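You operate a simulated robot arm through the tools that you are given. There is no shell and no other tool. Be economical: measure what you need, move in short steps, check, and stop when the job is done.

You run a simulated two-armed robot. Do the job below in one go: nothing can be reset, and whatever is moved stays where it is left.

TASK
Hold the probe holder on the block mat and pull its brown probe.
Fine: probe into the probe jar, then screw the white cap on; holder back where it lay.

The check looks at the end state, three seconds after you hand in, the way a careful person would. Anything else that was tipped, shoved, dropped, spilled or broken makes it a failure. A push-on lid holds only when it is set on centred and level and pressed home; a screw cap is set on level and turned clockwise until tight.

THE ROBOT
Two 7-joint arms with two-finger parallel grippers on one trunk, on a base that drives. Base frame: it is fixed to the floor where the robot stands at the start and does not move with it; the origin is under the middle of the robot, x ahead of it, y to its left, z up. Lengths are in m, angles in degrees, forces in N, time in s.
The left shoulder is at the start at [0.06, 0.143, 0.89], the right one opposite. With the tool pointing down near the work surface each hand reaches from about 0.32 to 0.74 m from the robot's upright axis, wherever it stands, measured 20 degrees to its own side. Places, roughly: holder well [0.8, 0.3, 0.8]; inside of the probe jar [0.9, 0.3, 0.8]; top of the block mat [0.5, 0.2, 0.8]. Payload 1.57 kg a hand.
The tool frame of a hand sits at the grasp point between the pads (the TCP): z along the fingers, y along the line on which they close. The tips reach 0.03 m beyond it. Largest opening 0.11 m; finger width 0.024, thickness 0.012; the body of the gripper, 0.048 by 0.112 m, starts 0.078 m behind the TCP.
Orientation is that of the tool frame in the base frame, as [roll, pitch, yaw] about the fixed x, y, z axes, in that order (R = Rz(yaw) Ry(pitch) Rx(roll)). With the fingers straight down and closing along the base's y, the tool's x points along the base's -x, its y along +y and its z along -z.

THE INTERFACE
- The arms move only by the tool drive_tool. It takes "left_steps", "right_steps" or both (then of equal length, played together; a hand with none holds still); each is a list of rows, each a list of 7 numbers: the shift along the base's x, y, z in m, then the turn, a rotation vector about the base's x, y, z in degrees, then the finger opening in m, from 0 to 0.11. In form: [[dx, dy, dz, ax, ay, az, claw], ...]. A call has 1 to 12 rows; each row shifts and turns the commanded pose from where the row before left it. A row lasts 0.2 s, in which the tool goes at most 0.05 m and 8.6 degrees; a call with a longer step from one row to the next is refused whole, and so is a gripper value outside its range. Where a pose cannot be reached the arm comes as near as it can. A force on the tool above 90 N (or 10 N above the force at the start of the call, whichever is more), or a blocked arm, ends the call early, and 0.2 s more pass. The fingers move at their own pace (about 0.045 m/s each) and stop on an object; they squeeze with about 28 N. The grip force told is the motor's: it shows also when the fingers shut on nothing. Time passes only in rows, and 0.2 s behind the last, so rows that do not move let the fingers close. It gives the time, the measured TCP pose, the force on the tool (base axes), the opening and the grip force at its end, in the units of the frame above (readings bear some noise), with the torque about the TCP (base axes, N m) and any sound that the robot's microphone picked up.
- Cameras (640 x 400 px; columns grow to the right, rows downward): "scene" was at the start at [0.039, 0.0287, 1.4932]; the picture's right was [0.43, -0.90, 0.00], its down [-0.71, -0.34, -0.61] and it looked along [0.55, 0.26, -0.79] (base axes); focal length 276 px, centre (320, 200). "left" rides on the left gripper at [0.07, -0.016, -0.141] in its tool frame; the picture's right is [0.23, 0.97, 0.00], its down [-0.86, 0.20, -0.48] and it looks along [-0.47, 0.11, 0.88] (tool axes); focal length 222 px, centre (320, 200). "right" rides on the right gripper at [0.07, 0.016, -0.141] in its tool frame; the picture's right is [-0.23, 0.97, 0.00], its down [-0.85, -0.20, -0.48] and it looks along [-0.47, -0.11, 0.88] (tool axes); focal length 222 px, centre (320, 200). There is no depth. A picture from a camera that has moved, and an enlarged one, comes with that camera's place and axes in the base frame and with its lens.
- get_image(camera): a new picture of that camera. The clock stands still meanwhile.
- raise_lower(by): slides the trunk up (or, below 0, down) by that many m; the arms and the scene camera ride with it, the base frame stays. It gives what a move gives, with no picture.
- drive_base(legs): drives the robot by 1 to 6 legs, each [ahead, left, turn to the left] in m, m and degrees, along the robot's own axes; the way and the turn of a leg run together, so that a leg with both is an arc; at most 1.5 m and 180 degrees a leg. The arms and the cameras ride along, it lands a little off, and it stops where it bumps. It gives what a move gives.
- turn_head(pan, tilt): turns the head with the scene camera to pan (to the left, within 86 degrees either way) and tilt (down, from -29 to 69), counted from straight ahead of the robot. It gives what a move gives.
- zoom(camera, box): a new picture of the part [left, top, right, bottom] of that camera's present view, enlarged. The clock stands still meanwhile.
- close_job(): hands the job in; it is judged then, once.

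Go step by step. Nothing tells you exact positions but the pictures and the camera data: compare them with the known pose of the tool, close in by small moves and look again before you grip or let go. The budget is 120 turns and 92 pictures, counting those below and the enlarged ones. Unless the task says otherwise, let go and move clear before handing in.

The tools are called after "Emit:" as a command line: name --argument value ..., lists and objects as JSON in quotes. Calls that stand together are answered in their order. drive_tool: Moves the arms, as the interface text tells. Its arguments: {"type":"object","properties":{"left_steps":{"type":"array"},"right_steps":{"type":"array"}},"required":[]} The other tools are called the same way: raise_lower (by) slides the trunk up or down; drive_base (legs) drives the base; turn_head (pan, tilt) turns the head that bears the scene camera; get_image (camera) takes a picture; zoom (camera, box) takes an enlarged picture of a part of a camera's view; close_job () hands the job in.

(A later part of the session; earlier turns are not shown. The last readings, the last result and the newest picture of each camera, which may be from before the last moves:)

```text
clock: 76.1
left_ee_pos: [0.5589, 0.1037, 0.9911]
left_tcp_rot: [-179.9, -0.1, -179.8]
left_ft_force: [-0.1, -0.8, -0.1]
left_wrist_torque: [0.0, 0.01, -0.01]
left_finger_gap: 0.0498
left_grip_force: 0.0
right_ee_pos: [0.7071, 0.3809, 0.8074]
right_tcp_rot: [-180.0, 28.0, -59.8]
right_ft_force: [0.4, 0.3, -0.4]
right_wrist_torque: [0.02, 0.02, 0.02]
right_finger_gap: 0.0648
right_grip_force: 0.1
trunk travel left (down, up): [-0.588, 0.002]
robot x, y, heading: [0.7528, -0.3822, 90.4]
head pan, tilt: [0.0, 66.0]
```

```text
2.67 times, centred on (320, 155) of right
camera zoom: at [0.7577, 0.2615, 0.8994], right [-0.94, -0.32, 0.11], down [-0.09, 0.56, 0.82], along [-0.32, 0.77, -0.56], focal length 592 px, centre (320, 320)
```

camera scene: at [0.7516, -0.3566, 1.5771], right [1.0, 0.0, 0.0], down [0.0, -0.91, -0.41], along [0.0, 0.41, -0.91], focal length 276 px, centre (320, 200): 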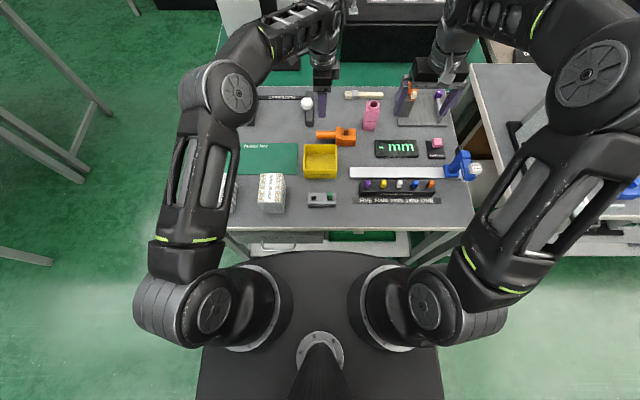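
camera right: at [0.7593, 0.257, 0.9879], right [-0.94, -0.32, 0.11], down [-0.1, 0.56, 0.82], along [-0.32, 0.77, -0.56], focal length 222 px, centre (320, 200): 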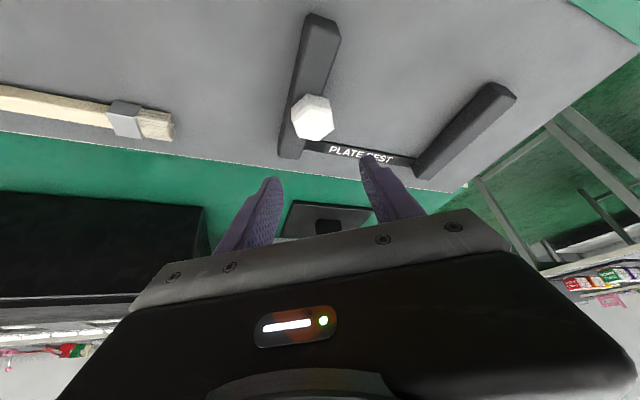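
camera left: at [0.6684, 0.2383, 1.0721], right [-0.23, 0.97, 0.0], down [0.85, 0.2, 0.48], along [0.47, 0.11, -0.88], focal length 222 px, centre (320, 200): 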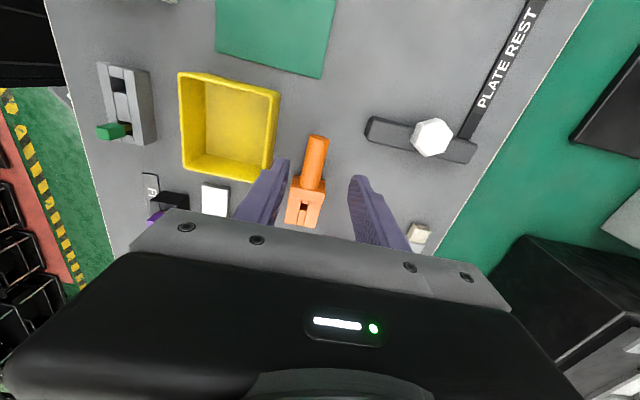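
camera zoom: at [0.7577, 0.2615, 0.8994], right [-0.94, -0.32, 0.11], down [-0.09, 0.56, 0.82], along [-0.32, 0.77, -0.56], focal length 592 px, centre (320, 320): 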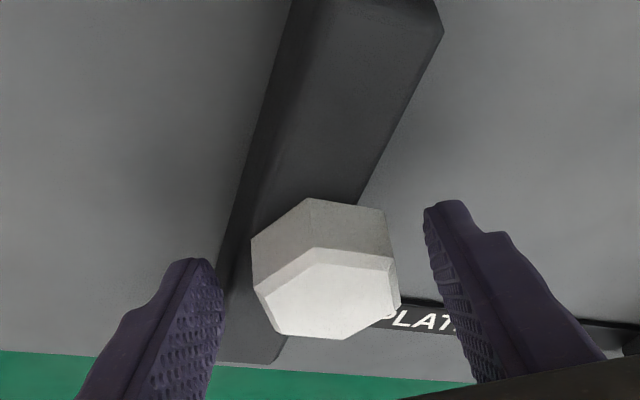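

Emit:
drive_tool --right_steps '[[0, 0, 0, 0, 0, 0, 0.0], [0, 0, 0, 0, 0, 0, 0.0], [0, 0, 0, 0, 0, 0, 0.0], [0, 0, 0, 0, 0, 0, 0.0], [0, 0, 0.01, 0, 0, 0, 0.0], [0, 0, 0.01, 0, 0, 0, 0.0], [0, 0, 0.02, 0, 0, 0, 0.0], [0, 0, 0, 0, 0, 0, 0.0]]'

Emit:
zoom --camera "right" --box '[220, 80, 420, 230]'

Emit:
zoom --camera "scene" --box '[270, 70, 350, 120]'

```text
clock: 77.9
left_ee_pos: [0.5595, 0.104, 0.9912]
left_tcp_rot: [-180.0, -0.1, -179.7]
left_ft_force: [0.1, 0.1, -1.2]
left_wrist_torque: [0.02, 0.0, 0.02]
left_finger_gap: 0.0497
left_grip_force: 0.0
right_ee_pos: [0.7061, 0.3796, 0.848]
right_tcp_rot: [180.0, 27.9, -59.7]
right_ft_force: [0.7, 0.3, 0.6]
right_wrist_torque: [-0.04, 0.02, 0.0]
right_finger_gap: 0.0489
right_grip_force: 28.2
trunk travel left (down, up): [-0.588, 0.002]
robot x, y, heading: [0.7517, -0.3819, 90.0]
head pan, tilt: [0.0, 66.0]
```

```text
2.67 times, centred on (320, 155) of right
camera zoom: at [0.7574, 0.2613, 0.9403], right [-0.94, -0.32, 0.11], down [-0.09, 0.56, 0.82], along [-0.32, 0.77, -0.56], focal length 592 px, centre (320, 320)
```

zoom: 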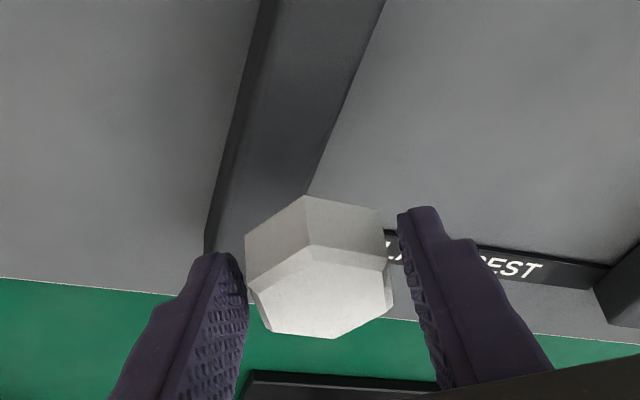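

```text
8.00 times, centred on (310, 95) of scene
camera zoom: at [0.7521, -0.3554, 1.577], right [1.0, 0.0, 0.0], down [0.0, -0.91, -0.41], along [0.0, 0.41, -0.91], focal length 2210 px, centre (400, 1040)
```

zoom: 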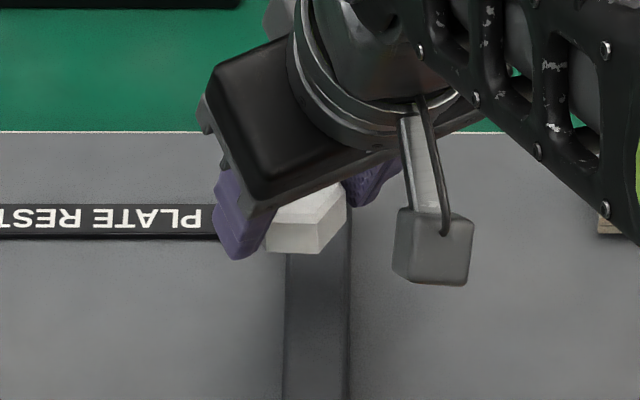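

The cap is gripped on its flats (0.049 m) and level. I'll lift it and carry it over the jar, aiming at jar axis ≈ [0.9295, 0.3245].

Emit:
drive_tool --right_steps '[[0, -0.005, 0.035, 0, 0, 0, 0], [0.01, -0.005, 0.035, 0, 0, 0, 0], [0.03, -0.007, 0.03, 0, 0, 0, 0], [0.03, -0.007, 0, 0, 0, 0, 0], [0.03, -0.007, 0, 0, 0, 0, 0], [0.03, -0.007, 0, 0, 0, 0, 0], [0.03, -0.007, 0, 0, 0, 0, 0], [0.03, -0.007, 0, 0, 0, 0, 0], [0.025, -0.007, 0, 0, 0, 0, 0], [0.0135, -0.004, 0, 0, 0, 0, 0], [0, 0, 0, 0, 0, 0, 0]]'

Emit:
zoom --camera "right" --box '[220, 80, 420, 230]'

Emit:
zoom --camera "scene" --box '[340, 70, 420, 130]'

```text
clock: 80.3
left_ee_pos: [0.5591, 0.1038, 0.9922]
left_tcp_rot: [-179.9, 0.1, -179.7]
left_ft_force: [-0.5, 0.2, -0.3]
left_wrist_torque: [0.0, 0.01, 0.01]
left_finger_gap: 0.0503
left_grip_force: 0.1
right_ee_pos: [0.9336, 0.3183, 0.9484]
right_tcp_rot: [179.9, 28.0, -59.8]
right_ft_force: [0.4, 0.2, -0.1]
right_wrist_torque: [0.01, -0.01, -0.03]
right_finger_gap: 0.0488
right_grip_force: 27.9
trunk travel left (down, up): [-0.588, 0.002]
robot x, y, heading: [0.7494, -0.3818, 90.5]
head pan, tilt: [0.0, 66.0]
```

```text
2.67 times, centred on (320, 155) of right
camera zoom: at [0.9848, 0.1982, 1.0398], right [-0.94, -0.32, 0.11], down [-0.09, 0.56, 0.82], along [-0.32, 0.77, -0.56], focal length 592 px, centre (320, 320)
```

zoom: 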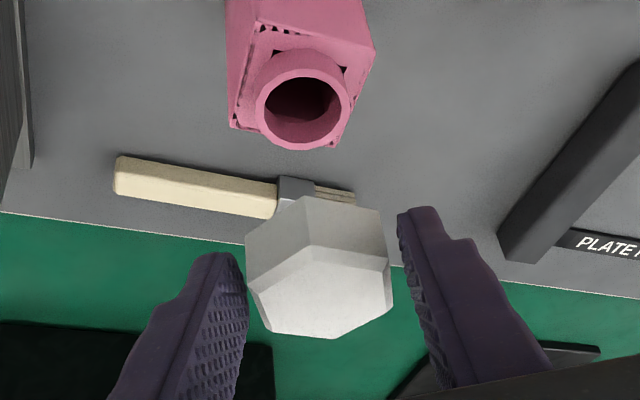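

```text
6.67 times, centred on (380, 100) of scene
camera zoom: at [0.752, -0.3557, 1.577], right [1.0, 0.0, 0.0], down [0.0, -0.91, -0.41], along [0.0, 0.41, -0.91], focal length 1841 px, centre (-80, 867)
```

zoom: 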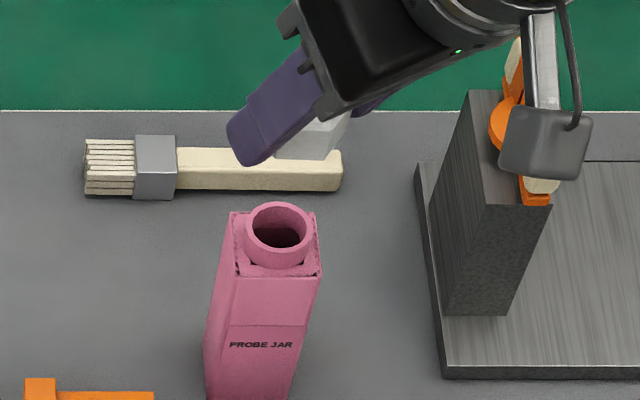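

Emit:
drive_tool --right_steps '[[0, 0, -0.015, 0, 0, 0, 0], [0, 0, -0.015, 0, 0, 0, 0], [0, 0, -0.013, 0, 0, 0, 0], [0, 0, 0, 0, 0, 0, 0]]'

Emit:
zoom --camera "right" --box '[220, 80, 420, 230]'

Emit:
zoom --camera "scene" --box '[345, 75, 405, 115]'

```text
clock: 81.3
left_ee_pos: [0.5586, 0.1036, 0.9908]
left_tcp_rot: [-180.0, 0.0, -179.7]
left_ft_force: [-0.5, -0.2, 0.6]
left_wrist_torque: [-0.03, -0.01, 0.02]
left_finger_gap: 0.0503
left_grip_force: 0.0
right_ee_pos: [0.9342, 0.3172, 0.9047]
right_tcp_rot: [-179.8, 28.0, -59.6]
right_ft_force: [0.0, -0.7, -0.4]
right_wrist_torque: [0.03, 0.03, 0.01]
right_finger_gap: 0.0489
right_grip_force: 28.2
trunk travel left (down, up): [-0.588, 0.002]
robot x, y, heading: [0.75, -0.3813, 90.2]
head pan, tilt: [0.0, 66.0]
```

```text
2.67 times, centred on (320, 155) of right
camera zoom: at [0.9847, 0.198, 0.9968], right [-0.94, -0.32, 0.11], down [-0.1, 0.56, 0.82], along [-0.32, 0.77, -0.56], focal length 592 px, centre (320, 320)
```

zoom: 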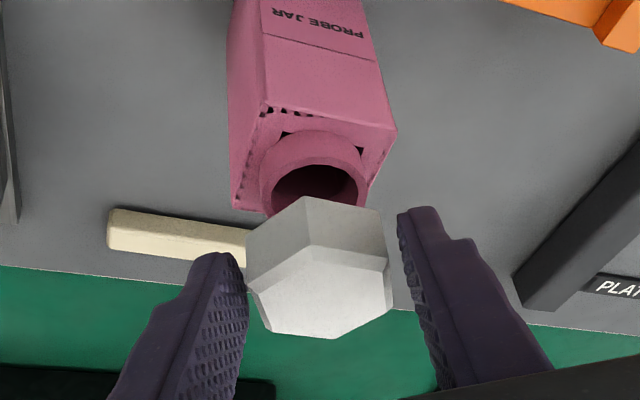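

```text
10.00 times, centred on (375, 95) of scene
camera zoom: at [0.7521, -0.3559, 1.577], right [1.0, 0.0, 0.0], down [0.0, -0.91, -0.41], along [0.0, 0.41, -0.91], focal length 2762 px, centre (-230, 1250)
```

zoom: 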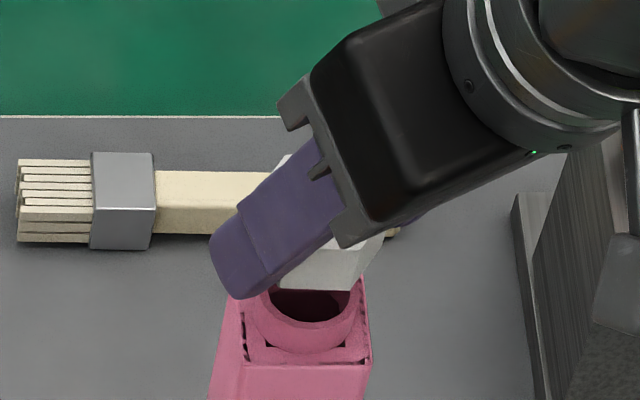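

The cap seems about 4–5 mm too far out along y. I'll correct that, lower gently and look again.

Emit:
drive_tool --right_steps '[[0.002, -0.0045, -0.003, 0, 0, 0, 0], [0, 0, -0.004, 0, 0, 0, 0], [0, 0, 0, 0, 0, 0, 0]]'

Emit:
zoom --camera "right" --box '[260, 120, 380, 210]'

Emit:
zoom --camera "scene" --box '[345, 75, 405, 115]'

```text
clock: 82.1
left_ee_pos: [0.5592, 0.104, 0.9928]
left_tcp_rot: [-179.9, 0.0, -179.8]
left_ft_force: [0.5, -0.2, -0.3]
left_wrist_torque: [0.0, -0.01, 0.0]
left_finger_gap: 0.0499
left_grip_force: 0.1
right_ee_pos: [0.9368, 0.3126, 0.8988]
right_tcp_rot: [-179.9, 28.0, -59.9]
right_ft_force: [1.3, 0.4, -0.3]
right_wrist_torque: [0.0, -0.01, -0.02]
right_finger_gap: 0.0493
right_grip_force: 27.5
trunk travel left (down, up): [-0.588, 0.002]
robot x, y, heading: [0.7508, -0.3814, 90.0]
head pan, tilt: [0.0, 66.0]
```

```text
4.44 times, centred on (320, 165) of right
camera zoom: at [0.9873, 0.1937, 0.9905], right [-0.94, -0.32, 0.11], down [-0.1, 0.56, 0.82], along [-0.32, 0.77, -0.56], focal length 987 px, centre (320, 356)
```

zoom: 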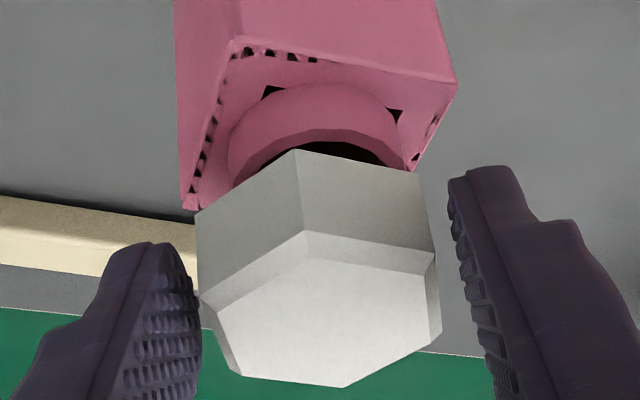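

```text
10.00 times, centred on (375, 95) of scene
camera zoom: at [0.7522, -0.3558, 1.577], right [1.0, 0.0, 0.0], down [0.0, -0.91, -0.41], along [0.0, 0.41, -0.91], focal length 2762 px, centre (-230, 1250)
```

zoom: 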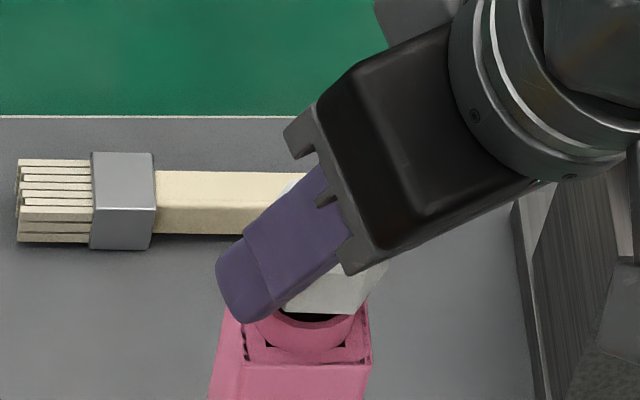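

Emit:
drive_tool --right_steps '[[0, 0, -0.003, 0, 0, 0, 0], [0, 0, -0.003, 0, 0, 0, 0], [0, 0, -0.003, 0, 0, 0, 0], [0, 0, 0, 0, 0, 0, 0]]'

```text
clock: 83.1
left_ee_pos: [0.5579, 0.1031, 0.9925]
left_tcp_rot: [-180.0, -0.1, -179.8]
left_ft_force: [-0.2, 0.5, 1.2]
left_wrist_torque: [0.0, 0.0, -0.03]
left_finger_gap: 0.0501
left_grip_force: 0.0
right_ee_pos: [0.936, 0.3133, 0.8906]
right_tcp_rot: [-180.0, 27.9, -59.8]
right_ft_force: [0.0, 0.2, 0.1]
right_wrist_torque: [0.0, -0.04, -0.01]
right_finger_gap: 0.0489
right_grip_force: 27.9
trunk travel left (down, up): [-0.588, 0.002]
robot x, y, heading: [0.7497, -0.3795, 90.4]
head pan, tilt: [0.0, 66.0]
```

Emit:
drive_tool --right_steps '[[0, 0, -0.002, 0, 0, 0, 0], [0, 0, -0.002, 0, 0, 0, 0], [0, 0, -0.002, 0, 0, 0, 0], [0, 0, 0, 0, 0, 0, 0]]'

```text
clock: 84.1
left_ee_pos: [0.5594, 0.1014, 0.9933]
left_tcp_rot: [179.9, 0.0, -179.8]
left_ft_force: [-0.2, -0.3, -0.1]
left_wrist_torque: [-0.02, -0.02, 0.0]
left_finger_gap: 0.0502
left_grip_force: 0.1
right_ee_pos: [0.9364, 0.3126, 0.887]
right_tcp_rot: [-179.6, 28.5, -59.7]
right_ft_force: [2.6, -0.8, 25.6]
right_wrist_torque: [-0.27, 0.27, -0.02]
right_finger_gap: 0.0491
right_grip_force: 27.6
trunk travel left (down, up): [-0.588, 0.002]
robot x, y, heading: [0.749, -0.3832, 90.2]
head pan, tilt: [0.0, 66.0]
```

Emit:
zoom --camera "right" --box '[260, 120, 380, 210]'

Emit:
zoom --camera "scene" --box '[345, 75, 405, 115]'

```text
4.44 times, centred on (320, 165) of right
camera zoom: at [0.987, 0.1931, 0.9779], right [-0.94, -0.32, 0.1], down [-0.09, 0.55, 0.83], along [-0.32, 0.77, -0.55], focal length 987 px, centre (320, 356)
```

zoom: 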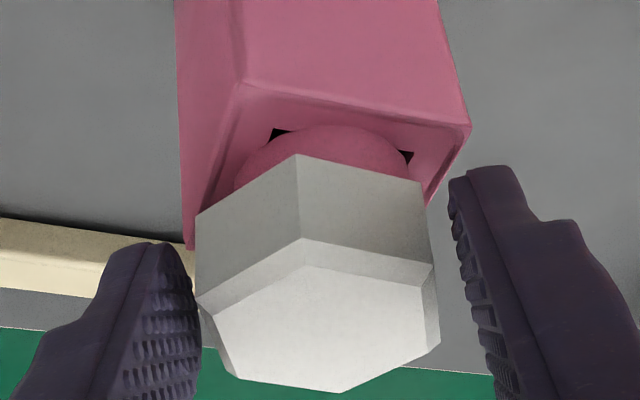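

```text
10.00 times, centred on (375, 95) of scene
camera zoom: at [0.7517, -0.359, 1.5773], right [1.0, 0.0, 0.0], down [0.0, -0.91, -0.41], along [0.0, 0.41, -0.91], focal length 2762 px, centre (-230, 1250)
```

zoom: 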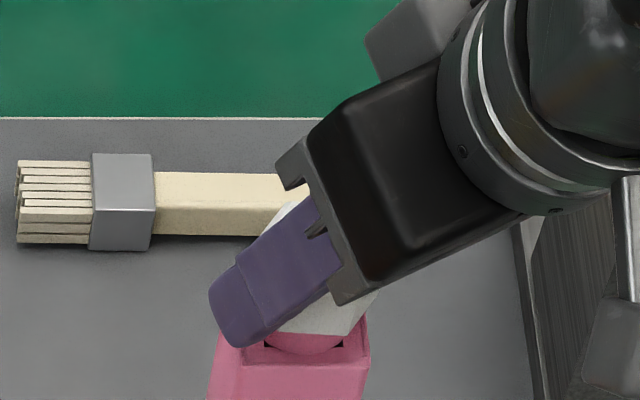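

The cap sits square on the rim (25 N), centred within about 1–2 mm. Pressing lightly, I'll turn it clockwise about the jar axis and watch whether the jar stays put.

Emit:
drive_tool --right_steps '[[-0.0016, -0.0008, 0, 0, 0, -8, 0], [-0.0017, -0.0005, 0, 0, 0, -8, 0], [-0.0017, -0.0003, 0, 0, 0, -8, 0], [-0.0017, -0.0001, 0, 0, 0, -8, 0], [0, 0, 0, 0, 0, 0, 0]]'

Emit:
zoom --camera "scene" --box '[340, 70, 420, 130]'

```text
clock: 85.3
left_ee_pos: [0.5585, 0.1017, 0.9918]
left_tcp_rot: [179.9, -0.1, -179.8]
left_ft_force: [-0.1, 1.0, 0.3]
left_wrist_torque: [0.0, -0.01, 0.0]
left_finger_gap: 0.0499
left_grip_force: 0.0
right_ee_pos: [0.9301, 0.3109, 0.8845]
right_tcp_rot: [-179.9, 28.1, -91.9]
right_ft_force: [-0.6, -2.1, 18.2]
right_wrist_torque: [-0.08, 0.34, 0.07]
right_finger_gap: 0.0489
right_grip_force: 27.8
trunk travel left (down, up): [-0.588, 0.002]
robot x, y, heading: [0.7504, -0.3825, 90.2]
head pan, tilt: [0.0, 66.0]
```

```text
6.67 times, centred on (380, 100) of scene
camera zoom: at [0.7516, -0.3582, 1.5771], right [1.0, 0.0, 0.0], down [0.0, -0.91, -0.41], along [0.0, 0.41, -0.91], focal length 1841 px, centre (-80, 867)
```

zoom: 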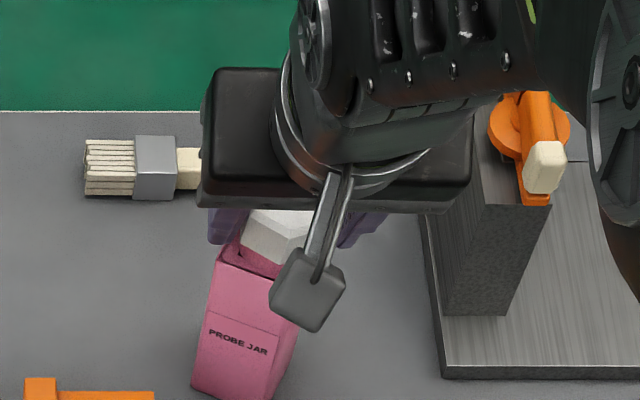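

The jar turned along with the cap, so the left hand has to hold it. I'll first turn it back by the same amount, pressing.

Emit:
drive_tool --right_steps '[[0.0017, 0.0001, 0, 0, 0, 8, 0], [0.0017, 0.0003, 0, 0, 0, 8, 0], [0.0017, 0.0005, 0, 0, 0, 8, 0], [0.0016, 0.0008, 0, 0, 0, 8, 0], [0, 0, 0, 0, 0, 0, 0]]'

Emit:
zoom --camera "scene" --box '[340, 70, 420, 130]'

```text
clock: 86.5
left_ee_pos: [0.5594, 0.1034, 0.992]
left_tcp_rot: [-180.0, 0.1, -179.9]
left_ft_force: [0.9, -0.1, -0.2]
left_wrist_torque: [0.01, 0.03, -0.01]
left_finger_gap: 0.0497
left_grip_force: 0.1
right_ee_pos: [0.9365, 0.3123, 0.8831]
right_tcp_rot: [180.0, 28.0, -59.7]
right_ft_force: [-0.5, 1.6, -0.6]
right_wrist_torque: [-0.02, -0.02, -0.02]
right_finger_gap: 0.0491
right_grip_force: 27.9
trunk travel left (down, up): [-0.588, 0.002]
robot x, y, heading: [0.7488, -0.3822, 90.2]
head pan, tilt: [0.0, 66.0]
```

```text
6.67 times, centred on (380, 100) of scene
camera zoom: at [0.7519, -0.3558, 1.577], right [1.0, 0.0, 0.0], down [0.0, -0.91, -0.41], along [0.0, 0.41, -0.91], focal length 1841 px, centre (-80, 867)
```

zoom: 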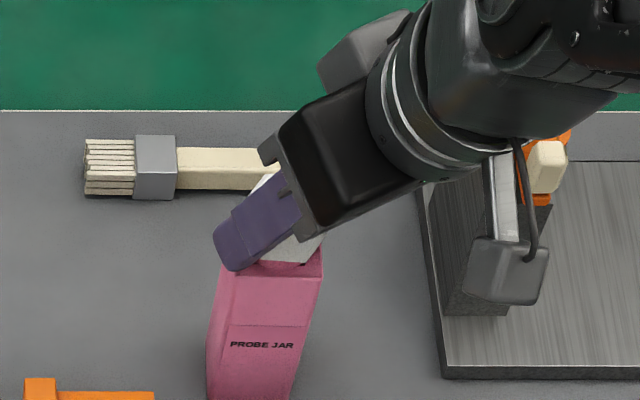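

The jar is back at its angle and the cap has settled about 3 mm lower over the neck. Now I'll bring the left hand from the -x side, tilted about 52°, to hold the jar body; first to a standoff point.

Emit:
drive_tool --left_steps '[[0.0276, 0.022, 0.0, 0, -8.6, 0, 0.085], [0.0276, 0.022, 0.0, 0, -8.6, 0, 0.085], [0.0276, 0.022, -0.01, 0, -8.6, 0, 0.085], [0.0276, 0.022, -0.01, 0, -8.6, 0, 0.085], [0.0276, 0.022, -0.015, 0, -8.6, 0, 0.085], [0.0276, 0.022, -0.015, 0, -8.6, 0, 0.085], [0.0276, 0.022, -0.015, 0, 0, 0, 0.085], [0.0276, 0.022, -0.015, 0, 0, 0, 0.085], [0.0276, 0.022, -0.014, 0, 0, 0, 0.085], [0.0276, 0.022, -0.014, 0, 0, 0, 0.085], [0, 0, 0, 0, 0, 0, 0.085]]'

Emit:
get_image --camera "left"

Emit:
get_image --camera "scene"

```text
clock: 88.9
left_ee_pos: [0.8353, 0.3075, 0.8862]
left_tcp_rot: [-179.6, 51.7, -179.5]
left_ft_force: [-0.5, -0.2, -0.7]
left_wrist_torque: [0.0, -0.01, 0.01]
left_finger_gap: 0.0849
left_grip_force: 0.1
left hand out of reach, approached as far as the arm can: row 10
right_ee_pos: [0.9367, 0.3131, 0.8827]
right_tcp_rot: [180.0, 28.1, -59.7]
right_ft_force: [-1.0, 0.4, 0.4]
right_wrist_torque: [0.01, 0.0, 0.0]
right_finger_gap: 0.049
right_grip_force: 27.8
trunk travel left (down, up): [-0.588, 0.002]
robot x, y, heading: [0.7497, -0.3804, 90.3]
head pan, tilt: [0.0, 66.0]
```

```text
21 pictures are left
camera left: at [0.6816, 0.2906, 0.9199], right [-0.14, 0.97, -0.18], down [0.16, 0.2, 0.97], along [0.98, 0.11, -0.18], focal length 222 px, centre (320, 200)
```

left: 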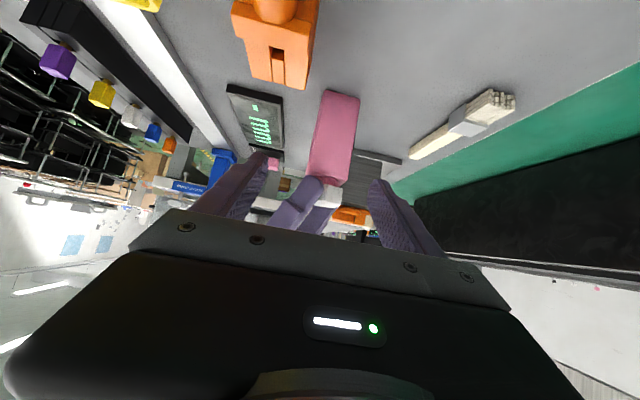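

```text
20 pictures are left
camera scene: at [0.7526, -0.3553, 1.577], right [1.0, 0.0, 0.0], down [0.0, -0.91, -0.41], along [0.0, 0.41, -0.91], focal length 276 px, centre (320, 200)
```

scene: 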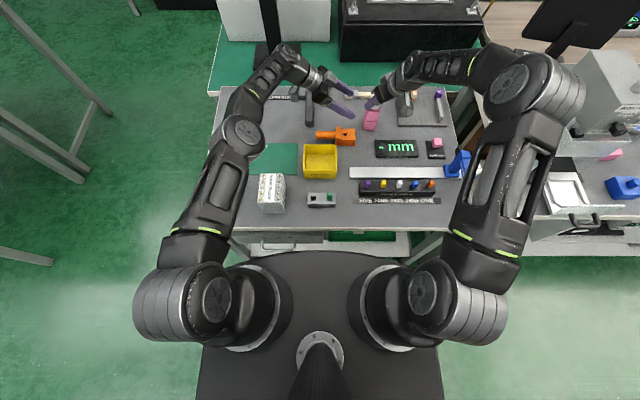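

From the -x side the left arm can't reach. I'll retract and instead come from the front (-y), closing along x on the jar body, low under the right hand.

Emit:
drive_tool --left_steps '[[-0.035, -0.03, 0.015, 0, 0, 0, 0.085], [-0.035, -0.035, 0.015, 0, 0, 0, 0.085], [-0.03, -0.035, 0.01, 0, 0, 0, 0.085], [-0.015, -0.035, 0.01, 0, 0, 8.5, 0.085], [0, -0.03, 0.01, 0, 0, 8.5, 0.085], [0, -0.02, 0, 0, 0, 8.5, 0.085], [0, -0.01, 0, 0, 0, 8.5, 0.085], [0, 0, 0, 0, 0, 8.5, 0.085], [0, 0, 0, 0, 0, 8.5, 0.085], [0, 0, 0, 0, 0, 8.5, 0.085], [0, 0, 0, 0, 0, 8.5, 0.085], [0, 0, 0, 0, 0, 8.5, 0.085]]'

Emit:
drive_tool --left_steps '[[0.02, 0, 0, 0, 0, 7, 0.085], [0.03, 0, 0, 0, 0, 6.3, 0.085], [0.03, 0, 0, 0, 0, 0, 0.085], [0.03, 0, -0.015, 0, 0, 0, 0.085], [0.03, 0.005, -0.02, 0, 0, 0, 0.085], [0.03, 0.01, -0.02, 0, 0, 0, 0.085], [0.03, 0.01, -0.02, 0, 0, 0, 0.085], [0, 0, 0, 0, 0, 0, 0.085]]'

Emit:
get_image --camera "left"

Emit:
get_image --camera "scene"

```text
refused: row 2 steps farther than a row can; nothing moved
```

```text
clock: 90.2
left_ee_pos: [0.9664, 0.3161, 0.8588]
left_tcp_rot: [179.1, 52.1, -166.1]
left_ft_force: [-6.2, -2.6, 3.6]
left_wrist_torque: [0.05, -0.23, -0.05]
left_finger_gap: 0.085
left_grip_force: 0.1
left hand out of reach, approached as far as the arm can: row 5, 6
right_ee_pos: [0.9576, 0.3154, 0.8822]
right_tcp_rot: [-178.6, 27.8, -60.5]
right_ft_force: [6.3, -0.8, 8.5]
right_wrist_torque: [-0.24, 0.41, 0.1]
right_finger_gap: 0.0486
right_grip_force: 28.0
trunk travel left (down, up): [-0.588, 0.002]
robot x, y, heading: [0.7474, -0.3792, 90.1]
head pan, tilt: [0.0, 66.0]
stopped in row 6 (left hand): the force on the tool passed its limit (the readings are from after the stop); the commanded pose is now the measured one
```

```text
19 pictures are left
camera left: at [0.8219, 0.2606, 0.8905], right [-0.38, 0.91, -0.17], down [0.09, 0.22, 0.97], along [0.92, 0.35, -0.17], focal length 222 px, centre (320, 200)
```

left: 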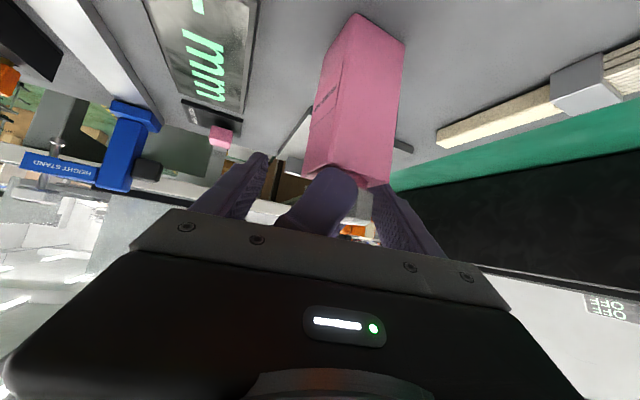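

```text
18 pictures are left
camera scene: at [0.7509, -0.3562, 1.5772], right [1.0, 0.0, 0.0], down [0.0, -0.91, -0.41], along [0.0, 0.41, -0.91], focal length 276 px, centre (320, 200)
```

scene: 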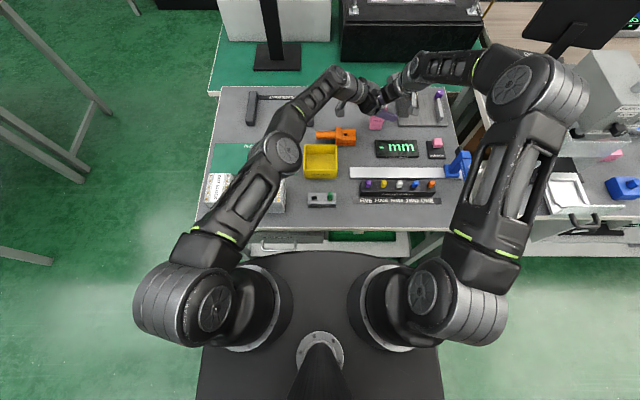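

That second call ran after the first was refused, and the left hand bumped the right hand by about 2 cm. I'll back the left hand straight out along its own axis and check the damage.

Emit:
drive_tool --left_steps '[[-0.015, -0.004, 0.008, 0, 0, 0, 0.085], [-0.025, -0.006, 0.018, 0, 0, 0, 0.085], [-0.03, -0.008, 0.02, 0, 0, 0, 0.085], [-0.03, -0.01, 0.02, 0, 0, 0, 0.085], [-0.03, -0.02, 0.01, 0, 0, 0, 0.085], [-0.03, -0.02, 0.01, 0, 0, 0, 0.085]]'

Emit:
zoom --camera "scene" --box '[300, 50, 460, 150]'

Emit:
get_image --camera "left"

```text
clock: 91.6
left_ee_pos: [0.8093, 0.2442, 0.9475]
left_tcp_rot: [179.0, 52.2, -166.3]
left_ft_force: [-0.8, 0.4, 0.1]
left_wrist_torque: [0.03, 0.02, -0.02]
left_finger_gap: 0.0849
left_grip_force: 0.0
right_ee_pos: [0.9558, 0.3145, 0.8826]
right_tcp_rot: [-178.6, 27.7, -60.5]
right_ft_force: [1.3, 0.3, 19.4]
right_wrist_torque: [-0.14, 0.42, 0.0]
right_finger_gap: 0.0488
right_grip_force: 28.0
trunk travel left (down, up): [-0.588, 0.002]
robot x, y, heading: [0.7533, -0.3826, 90.2]
head pan, tilt: [0.0, 66.0]
```

```text
4.00 times, centred on (380, 100) of scene
camera zoom: at [0.751, -0.3581, 1.5771], right [1.0, 0.0, 0.0], down [0.0, -0.91, -0.41], along [0.0, 0.41, -0.91], focal length 1105 px, centre (80, 600)
```

zoom: 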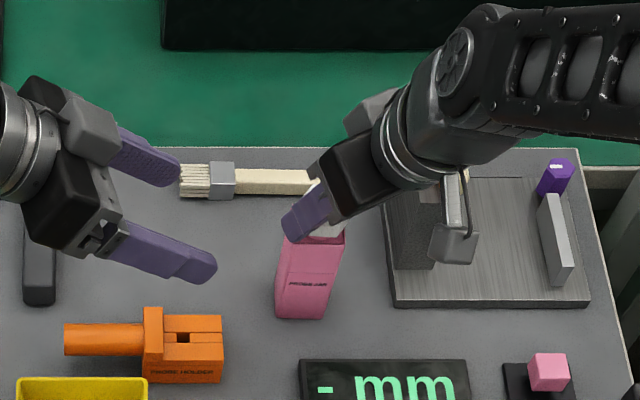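

```text
16 pictures are left
camera left: at [0.6644, 0.1894, 0.9785], right [-0.38, 0.91, -0.17], down [0.1, 0.22, 0.97], along [0.92, 0.35, -0.17], focal length 222 px, centre (320, 200)
```

left: 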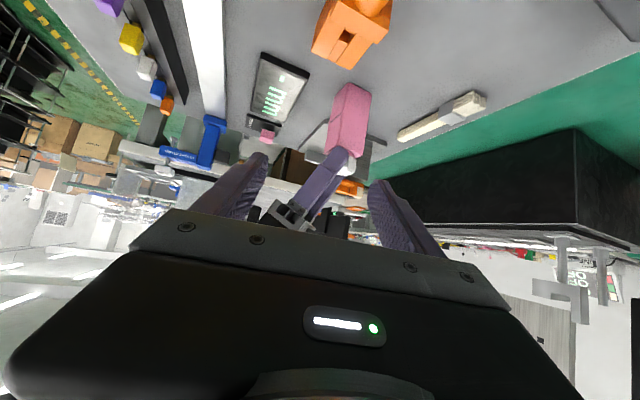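

The jar is still upright with its cap on, just slid about 2 cm in +x. With the cap seated over the neck, I'll slide it gently back with the right hand and straighten the hand.

Emit:
drive_tool --right_steps '[[-0.003, 0, 0.001, -0.6, 1.1, 0.7, 0], [-0.004, -0.0005, 0, 0, 0, 0, 0], [-0.004, -0.0005, 0, 0, 0, 0, 0], [-0.004, -0.0005, 0, 0, 0, 0, 0], [-0.0043, -0.0005, 0, 0, 0, 0, 0], [0, 0, 0, 0, 0, 0, 0]]'

Emit:
zoom --camera "scene" --box '[340, 70, 420, 130]'

```text
clock: 93.0
left_ee_pos: [0.8108, 0.2451, 0.9474]
left_tcp_rot: [179.1, 52.1, -166.3]
left_ft_force: [0.7, -0.2, -0.2]
left_wrist_torque: [0.03, -0.05, -0.01]
left_finger_gap: 0.085
left_grip_force: 0.0
right_ee_pos: [0.9386, 0.3117, 0.8827]
right_tcp_rot: [180.0, 27.7, -60.4]
right_ft_force: [5.6, 1.0, 14.5]
right_wrist_torque: [0.34, -0.43, -0.11]
right_finger_gap: 0.0495
right_grip_force: 28.2
trunk travel left (down, up): [-0.588, 0.002]
robot x, y, heading: [0.7522, -0.3822, 90.3]
head pan, tilt: [0.0, 66.0]
```

```text
6.67 times, centred on (380, 100) of scene
camera zoom: at [0.7523, -0.3572, 1.5771], right [1.0, 0.0, 0.0], down [0.0, -0.91, -0.41], along [0.0, 0.41, -0.91], focal length 1841 px, centre (-80, 867)
```

zoom: 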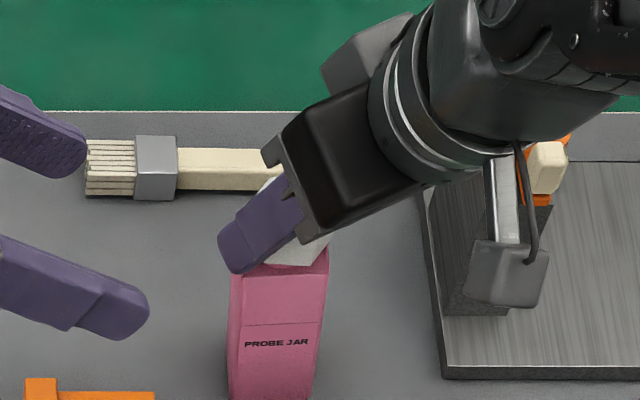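

The base lagged and the jar is leaning slightly. I'll move back over it to level it, then lift the cap off cleanly so the jar stands free; the left hand can then re-centre it.

Emit:
drive_tool --right_steps '[[0.004, 0, 0.0, 0, 0, 0, 0], [0.004, 0, 0.001, 0, 0, 0, 0], [0, 0, 0.002, 0, 0, 0, 0], [0, 0, 0.004, 0, 0, 0, 0], [0, 0, 0.01, 0, 0, 0, 0], [0, 0, 0.03, 0, 0, 0, 0], [0, 0, 0.03, 0, 0, 0, 0], [0, 0, 0, 0, 0, 0, 0]]'

Emit:
zoom --camera "scene" --box '[340, 70, 420, 130]'

```text
clock: 94.8
left_ee_pos: [0.8102, 0.2474, 0.9458]
left_tcp_rot: [179.2, 52.1, -166.0]
left_ft_force: [0.3, 0.4, -0.4]
left_wrist_torque: [0.01, 0.01, -0.01]
left_finger_gap: 0.085
left_grip_force: 0.0
right_ee_pos: [0.9467, 0.3137, 0.9582]
right_tcp_rot: [179.9, 27.7, -60.6]
right_ft_force: [0.2, 0.6, -0.3]
right_wrist_torque: [0.02, 0.01, 0.0]
right_finger_gap: 0.0488
right_grip_force: 28.1
trunk travel left (down, up): [-0.588, 0.002]
robot x, y, heading: [0.75, -0.38, 90.2]
head pan, tilt: [0.0, 66.0]
```

```text
6.67 times, centred on (380, 100) of scene
camera zoom: at [0.7522, -0.3554, 1.577], right [1.0, 0.0, 0.0], down [0.0, -0.91, -0.41], along [0.0, 0.41, -0.91], focal length 1841 px, centre (-80, 867)
```

zoom: 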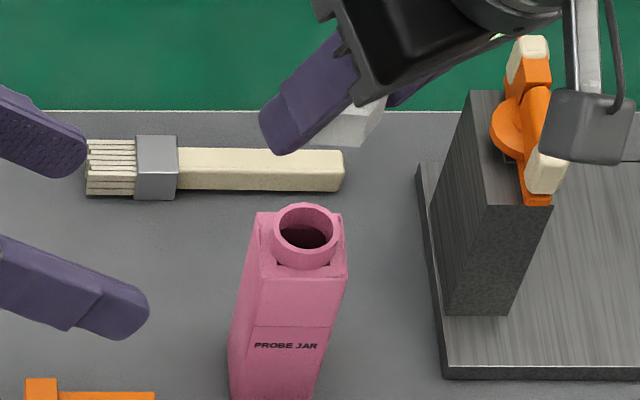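

The jar stands flat, 13 mm off in +x. Step one: back the left hand off and turn it to face +y, nothing else.

Emit:
drive_tool --left_steps '[[-0.02, -0.035, 0.005, 0, 0, 0, 0.085], [-0.02, -0.035, 0.005, 0, 0, 0, 0.085], [-0.02, -0.035, 0.005, 0, 0, 0, 0.085], [0, 0, 0, 0, 0, 8.5, 0.085], [0, 0, 0, 0, 0, 8.5, 0.085], [0, 0, 0, 0, 0, 8.5, 0.085], [0, 0, 0, 0, 0, 8.5, 0.085], [0, 0, 0, 0, 0, 8.5, 0.085], [0, 0, 0, 0, 0, 8.5, 0.085], [0, 0, 0, 0, 0, 8.5, 0.085], [0, 0, 0, 0, 0, 8.5, 0.085], [0, 0, 0, 0, 0, 8.0, 0.085]]'

```text
clock: 97.4
left_ee_pos: [0.7489, 0.1437, 0.9587]
left_tcp_rot: [179.1, 52.1, -90.2]
left_ft_force: [0.4, 0.4, 0.0]
left_wrist_torque: [-0.02, 0.0, 0.02]
left_finger_gap: 0.085
left_grip_force: 0.2
right_ee_pos: [0.9484, 0.3133, 0.9586]
right_tcp_rot: [179.9, 27.6, -60.5]
right_ft_force: [-0.2, -0.3, -0.4]
right_wrist_torque: [0.0, 0.02, 0.03]
right_finger_gap: 0.0489
right_grip_force: 28.2
trunk travel left (down, up): [-0.588, 0.002]
robot x, y, heading: [0.7484, -0.3805, 90.2]
head pan, tilt: [0.0, 66.0]
```

Emit:
drive_tool --left_steps '[[0.03, 0.0, -0.02, 6, -0.5, -0.7, 0.085], [0.03, 0.01, -0.02, 0, 0, 0, 0.085], [0.03, 0.015, -0.02, 0, 0, 0, 0.085], [0.03, 0.017, -0.02, 0, 0, 0, 0.085], [0.03, 0.017, -0.016, 0, 0, 0, 0.085], [0.031, 0.02, -0.01, 0, 0, 0, 0.085], [0, 0, 0, 0, 0, 0, 0.085]]'

Emit:
get_image --camera "left"

```text
clock: 99.0
left_ee_pos: [0.9312, 0.2207, 0.8521]
left_tcp_rot: [-180.0, 58.0, -90.2]
left_ft_force: [-0.3, -0.9, 0.4]
left_wrist_torque: [-0.02, 0.03, -0.03]
left_finger_gap: 0.0849
left_grip_force: 0.1
right_ee_pos: [0.9473, 0.3139, 0.9587]
right_tcp_rot: [179.9, 27.6, -60.4]
right_ft_force: [0.7, 0.4, 0.2]
right_wrist_torque: [-0.01, 0.0, 0.03]
right_finger_gap: 0.049
right_grip_force: 27.4
trunk travel left (down, up): [-0.588, 0.002]
robot x, y, heading: [0.7576, -0.3832, 90.4]
head pan, tilt: [0.0, 66.0]
```

```text
13 pictures are left
camera left: at [0.9466, 0.0634, 0.8678], right [-0.97, -0.12, -0.19], down [-0.2, 0.05, 0.98], along [-0.11, 0.99, -0.07], focal length 222 px, centre (320, 200)
```

left: 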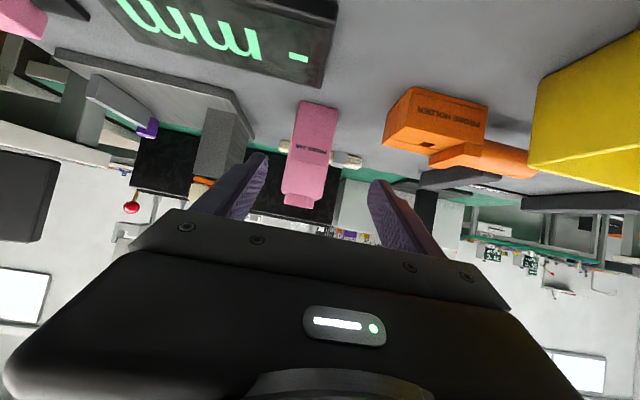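

The jar is well between the left fingers. I'll advance along the tool axis onto the body.

Emit:
drive_tool --left_steps '[[-0.0005, 0.0215, -0.0133, 0, 0, 0, 0.085], [-0.0005, 0.0215, -0.0133, 0, 0, 0, 0.085], [0, 0.0215, -0.0133, 0, 0, 0, 0.085], [0, 0.0215, -0.0125, 0, 0, 0, 0.085], [0, 0, 0, 0, 0, 0, 0.085]]'

Emit:
zoom --camera "scene" --box '[340, 70, 420, 130]'

```text
clock: 100.2
left_ee_pos: [0.9295, 0.308, 0.7995]
left_tcp_rot: [-179.8, 58.1, -90.1]
left_ft_force: [0.8, -0.6, 0.0]
left_wrist_torque: [-0.04, 0.02, 0.0]
left_finger_gap: 0.0849
left_grip_force: 0.1
right_ee_pos: [0.9459, 0.3135, 0.959]
right_tcp_rot: [179.9, 27.5, -60.5]
right_ft_force: [-0.1, 0.6, 0.2]
right_wrist_torque: [-0.03, -0.03, -0.01]
right_finger_gap: 0.0489
right_grip_force: 28.1
trunk travel left (down, up): [-0.588, 0.002]
robot x, y, heading: [0.7504, -0.3826, 90.1]
head pan, tilt: [0.0, 66.0]
```

```text
6.67 times, centred on (380, 100) of scene
camera zoom: at [0.7522, -0.3559, 1.577], right [1.0, 0.0, 0.0], down [0.0, -0.91, -0.41], along [0.0, 0.41, -0.91], focal length 1841 px, centre (-80, 867)
```

zoom: 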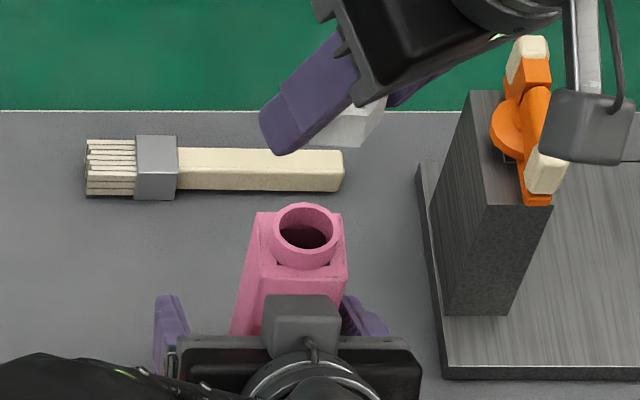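

Now I'll close gradually, which centres the jar at x ≈ 0.9295.

Emit:
drive_tool --left_steps '[[0, 0, 0, 0, 0, 0, 0.078], [0, 0, 0, 0, 0, 0, 0.072], [0, 0, 0, 0, 0, 0, 0.067], [0, 0, 0, 0, 0, 0, 0.062], [0, 0, 0, 0, 0, 0, 0.057], [0, 0, 0, 0, 0, 0, 0.052], [0, 0, 0, 0, 0, 0, 0.047], [0, 0, 0, 0, 0, 0, 0.042], [0, 0, 0, 0, 0, 0, 0.03], [0, 0, 0, 0, 0, 0, 0.0], [0, 0, 0, 0, 0, 0, 0.0], [0, 0, 0, 0, 0, 0, 0.0]]'

Emit:
zoom --camera "scene" --box '[340, 70, 420, 130]'

```text
clock: 102.8
left_ee_pos: [0.9302, 0.3073, 0.7996]
left_tcp_rot: [179.9, 58.1, -90.2]
left_ft_force: [0.4, 0.8, -0.5]
left_wrist_torque: [0.04, 0.03, 0.04]
left_finger_gap: 0.045
left_grip_force: 28.2
right_ee_pos: [0.9457, 0.3136, 0.958]
right_tcp_rot: [179.8, 27.7, -60.5]
right_ft_force: [0.1, 0.4, 0.1]
right_wrist_torque: [-0.01, 0.01, -0.03]
right_finger_gap: 0.0493
right_grip_force: 27.8
trunk travel left (down, up): [-0.588, 0.002]
robot x, y, heading: [0.7516, -0.3831, 90.2]
head pan, tilt: [0.0, 66.0]
```

```text
6.67 times, centred on (380, 100) of scene
camera zoom: at [0.7521, -0.3556, 1.577], right [1.0, 0.0, 0.0], down [0.0, -0.91, -0.41], along [0.0, 0.41, -0.91], focal length 1841 px, centre (-80, 867)
```

zoom: 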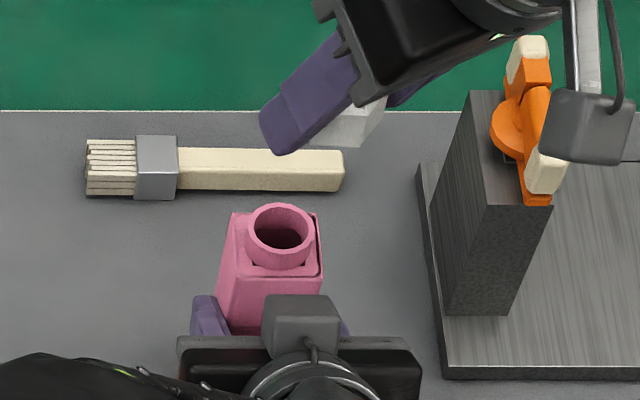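

The jar is back at its original spot and firmly held. I'll bring the cap back over the mouth and lower it.

Emit:
drive_tool --right_steps '[[-0.0045, -0.0005, -0.015, 0, 0, 0, 0], [-0.0045, -0.0005, -0.02, 0, 0, 0, 0], [0, 0, -0.02, 0, 0, 0, 0], [0, 0, -0.012, 0, 0, 0, 0], [0, 0, -0.004, 0, 0, 0, 0], [0, 0, -0.002, 0, 0, 0, 0], [0, 0, 0, 0, 0, 0, 0]]'

Emit:
zoom --camera "scene" --box '[340, 70, 420, 130]'

```text
clock: 104.4
left_ee_pos: [0.9305, 0.3069, 0.7999]
left_tcp_rot: [179.9, 58.0, -90.2]
left_ft_force: [1.3, 6.1, -4.4]
left_wrist_torque: [-0.17, -0.2, -0.13]
left_finger_gap: 0.0446
left_grip_force: 28.2
right_ee_pos: [0.9371, 0.3139, 0.8882]
right_tcp_rot: [-180.0, 27.8, -60.5]
right_ft_force: [0.3, -5.0, 11.4]
right_wrist_torque: [0.04, 0.26, 0.12]
right_finger_gap: 0.0488
right_grip_force: 28.8
trunk travel left (down, up): [-0.588, 0.002]
robot x, y, heading: [0.7482, -0.3817, 90.1]
head pan, tilt: [0.0, 66.0]
```

```text
6.67 times, centred on (380, 100) of scene
camera zoom: at [0.7522, -0.356, 1.5771], right [1.0, 0.0, 0.0], down [0.0, -0.91, -0.41], along [0.0, 0.41, -0.91], focal length 1841 px, centre (-80, 867)
```

zoom: 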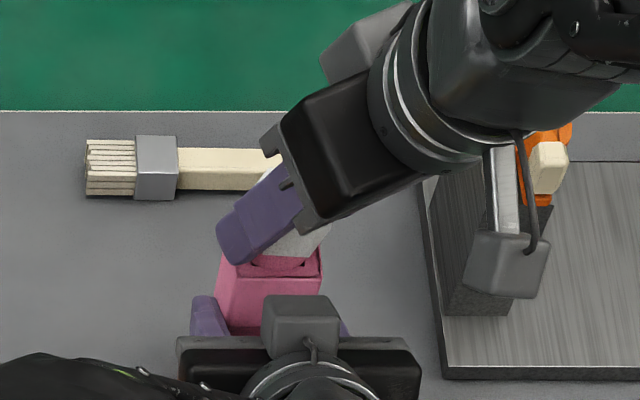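

Emit:
drive_tool --right_steps '[[-0.0005, -0.0015, 0, 0, 0, 0, 0], [-0.0016, -0.0008, -0.001, 0, 0, -8, 0], [-0.0017, -0.0005, -0.001, 0, 0, -8, 0], [-0.0017, -0.0003, -0.0005, 0, 0, -8, 0], [-0.0017, -0.0001, -0.0005, 0, 0, -8, 0], [0, 0, 0, 0, 0, 0, 0]]'

Emit:
zoom --camera "scene" --box '[340, 70, 420, 130]'

```text
clock: 105.8
left_ee_pos: [0.9296, 0.3074, 0.7999]
left_tcp_rot: [179.9, 58.0, -90.2]
left_ft_force: [1.1, -9.1, 3.3]
left_wrist_torque: [0.59, 0.0, -0.09]
left_finger_gap: 0.0447
left_grip_force: 28.0
right_ee_pos: [0.9296, 0.3088, 0.8827]
right_tcp_rot: [179.8, 27.6, -92.6]
right_ft_force: [0.5, 8.1, -2.5]
right_wrist_torque: [0.13, 0.02, 0.03]
right_finger_gap: 0.0491
right_grip_force: 27.9
trunk travel left (down, up): [-0.588, 0.002]
robot x, y, heading: [0.7503, -0.3825, 90.3]
head pan, tilt: [0.0, 66.0]
```

```text
6.67 times, centred on (380, 100) of scene
camera zoom: at [0.7524, -0.3556, 1.577], right [1.0, 0.0, 0.0], down [0.0, -0.91, -0.41], along [0.0, 0.41, -0.91], focal length 1841 px, centre (-80, 867)
```

zoom: 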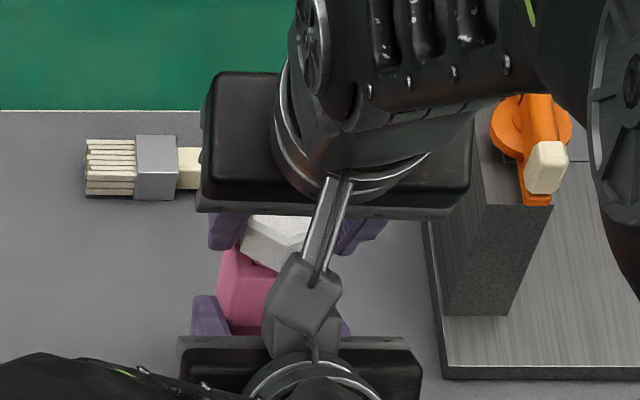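

The jar stays put and the cap turns, now drawing in. I'll ease the sideways force and continue the stroke.

Emit:
drive_tool --right_steps '[[0, 0.0012, -0.0005, 0, 0, 0, 0], [-0.0017, 0.0003, -0.0005, 0, 0, -8, 0], [-0.0017, 0.0005, -0.0005, 0, 0, -8, 0], [-0.0016, 0.0007, -0.0005, 0, 0, -8, 0], [-0.0015, 0.0009, -0.0005, 0, 0, -8, 0], [0, 0, 0, 0, 0, 0, 0]]'

```text
clock: 107.2
left_ee_pos: [0.9284, 0.3067, 0.7993]
left_tcp_rot: [-180.0, 58.1, -90.1]
left_ft_force: [-4.3, 2.6, -5.8]
left_wrist_torque: [0.65, 0.06, -0.06]
left_finger_gap: 0.0445
left_grip_force: 27.6
right_ee_pos: [0.9228, 0.3122, 0.8811]
right_tcp_rot: [179.7, 27.8, -124.6]
right_ft_force: [6.5, 2.8, 18.0]
right_wrist_torque: [-0.14, -0.61, 0.03]
right_finger_gap: 0.0488
right_grip_force: 28.3
trunk travel left (down, up): [-0.588, 0.002]
robot x, y, heading: [0.7528, -0.3777, 90.3]
head pan, tilt: [0.0, 66.0]
```

Emit:
drive_tool --right_steps '[[-0.0005, 0.0011, 0, 0, 0, -8, 0], [-0.0008, 0.0013, 0, 0, 0, -8, 0], [-0.001, 0.0014, -0.0003, 0, 0, -8, 0], [0, 0, 0, 0, 0, 0, 0]]'

Emit:
get_image --camera "scene"

```text
clock: 108.2
left_ee_pos: [0.93, 0.3068, 0.799]
left_tcp_rot: [-180.0, 58.1, -90.1]
left_ft_force: [-6.5, 9.7, -11.8]
left_wrist_torque: [-0.18, -0.24, -0.24]
left_finger_gap: 0.0448
left_grip_force: 28.1
right_ee_pos: [0.9196, 0.3164, 0.8801]
right_tcp_rot: [179.9, 27.8, -148.7]
right_ft_force: [7.4, -3.9, 33.2]
right_wrist_torque: [-0.21, -0.39, 0.15]
right_finger_gap: 0.0491
right_grip_force: 27.9
trunk travel left (down, up): [-0.588, 0.002]
robot x, y, heading: [0.75, -0.3812, 90.1]
head pan, tilt: [0.0, 66.0]
```

```text
8 pictures are left
camera scene: at [0.7515, -0.3572, 1.5771], right [1.0, 0.0, 0.0], down [0.0, -0.91, -0.41], along [0.0, 0.41, -0.91], focal length 276 px, centre (320, 200)
```

scene: 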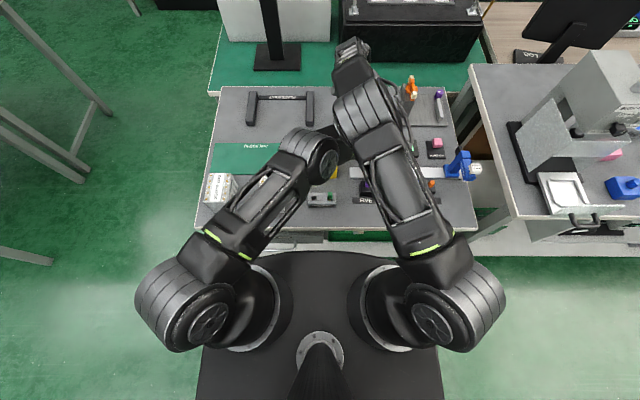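

The cap has come down about 8 mm while turning ~90°, so the thread is engaging. I'll let go, lift, and swing the hand back 120° (hex symmetry) for another stroke.

Emit:
drive_tool --right_steps '[[0, 0, 0.001, 0, 0, 0, 0], [0, 0, 0, 0, 0, 0, 0.065], [0, 0, 0, 0, 0, 0, 0.065], [0, 0, 0.015, 0, 0, 0, 0.065], [0, 0, 0.025, 0, 0, 0, 0.065], [0.0015, -0.001, 0, 0, 0, 8.5, 0.065], [0.0015, -0.001, 0, 0, 0, 8.5, 0.065], [0.0015, -0.001, 0, 0, 0, 8.5, 0.065], [0.0015, -0.001, 0, 0, 0, 8.5, 0.065], [0.0015, -0.0005, 0, 0, 0, 8.5, 0.065], [0.0015, 0, 0, 0, 0, 8.5, 0.065], [0.0015, 0, 0, 0, 0, 8.5, 0.065]]'

```text
clock: 110.8
left_ee_pos: [0.9293, 0.3078, 0.7999]
left_tcp_rot: [-180.0, 58.2, -90.1]
left_ft_force: [3.1, 1.0, 6.1]
left_wrist_torque: [0.27, 0.0, -0.13]
left_finger_gap: 0.0449
left_grip_force: 28.1
right_ee_pos: [0.9327, 0.3115, 0.9219]
right_tcp_rot: [180.0, 27.7, -88.8]
right_ft_force: [0.7, 0.8, 0.4]
right_wrist_torque: [-0.02, 0.03, -0.01]
right_finger_gap: 0.065
right_grip_force: 0.0
trunk travel left (down, up): [-0.588, 0.002]
robot x, y, heading: [0.7512, -0.3775, 90.3]
head pan, tilt: [0.0, 66.0]
```

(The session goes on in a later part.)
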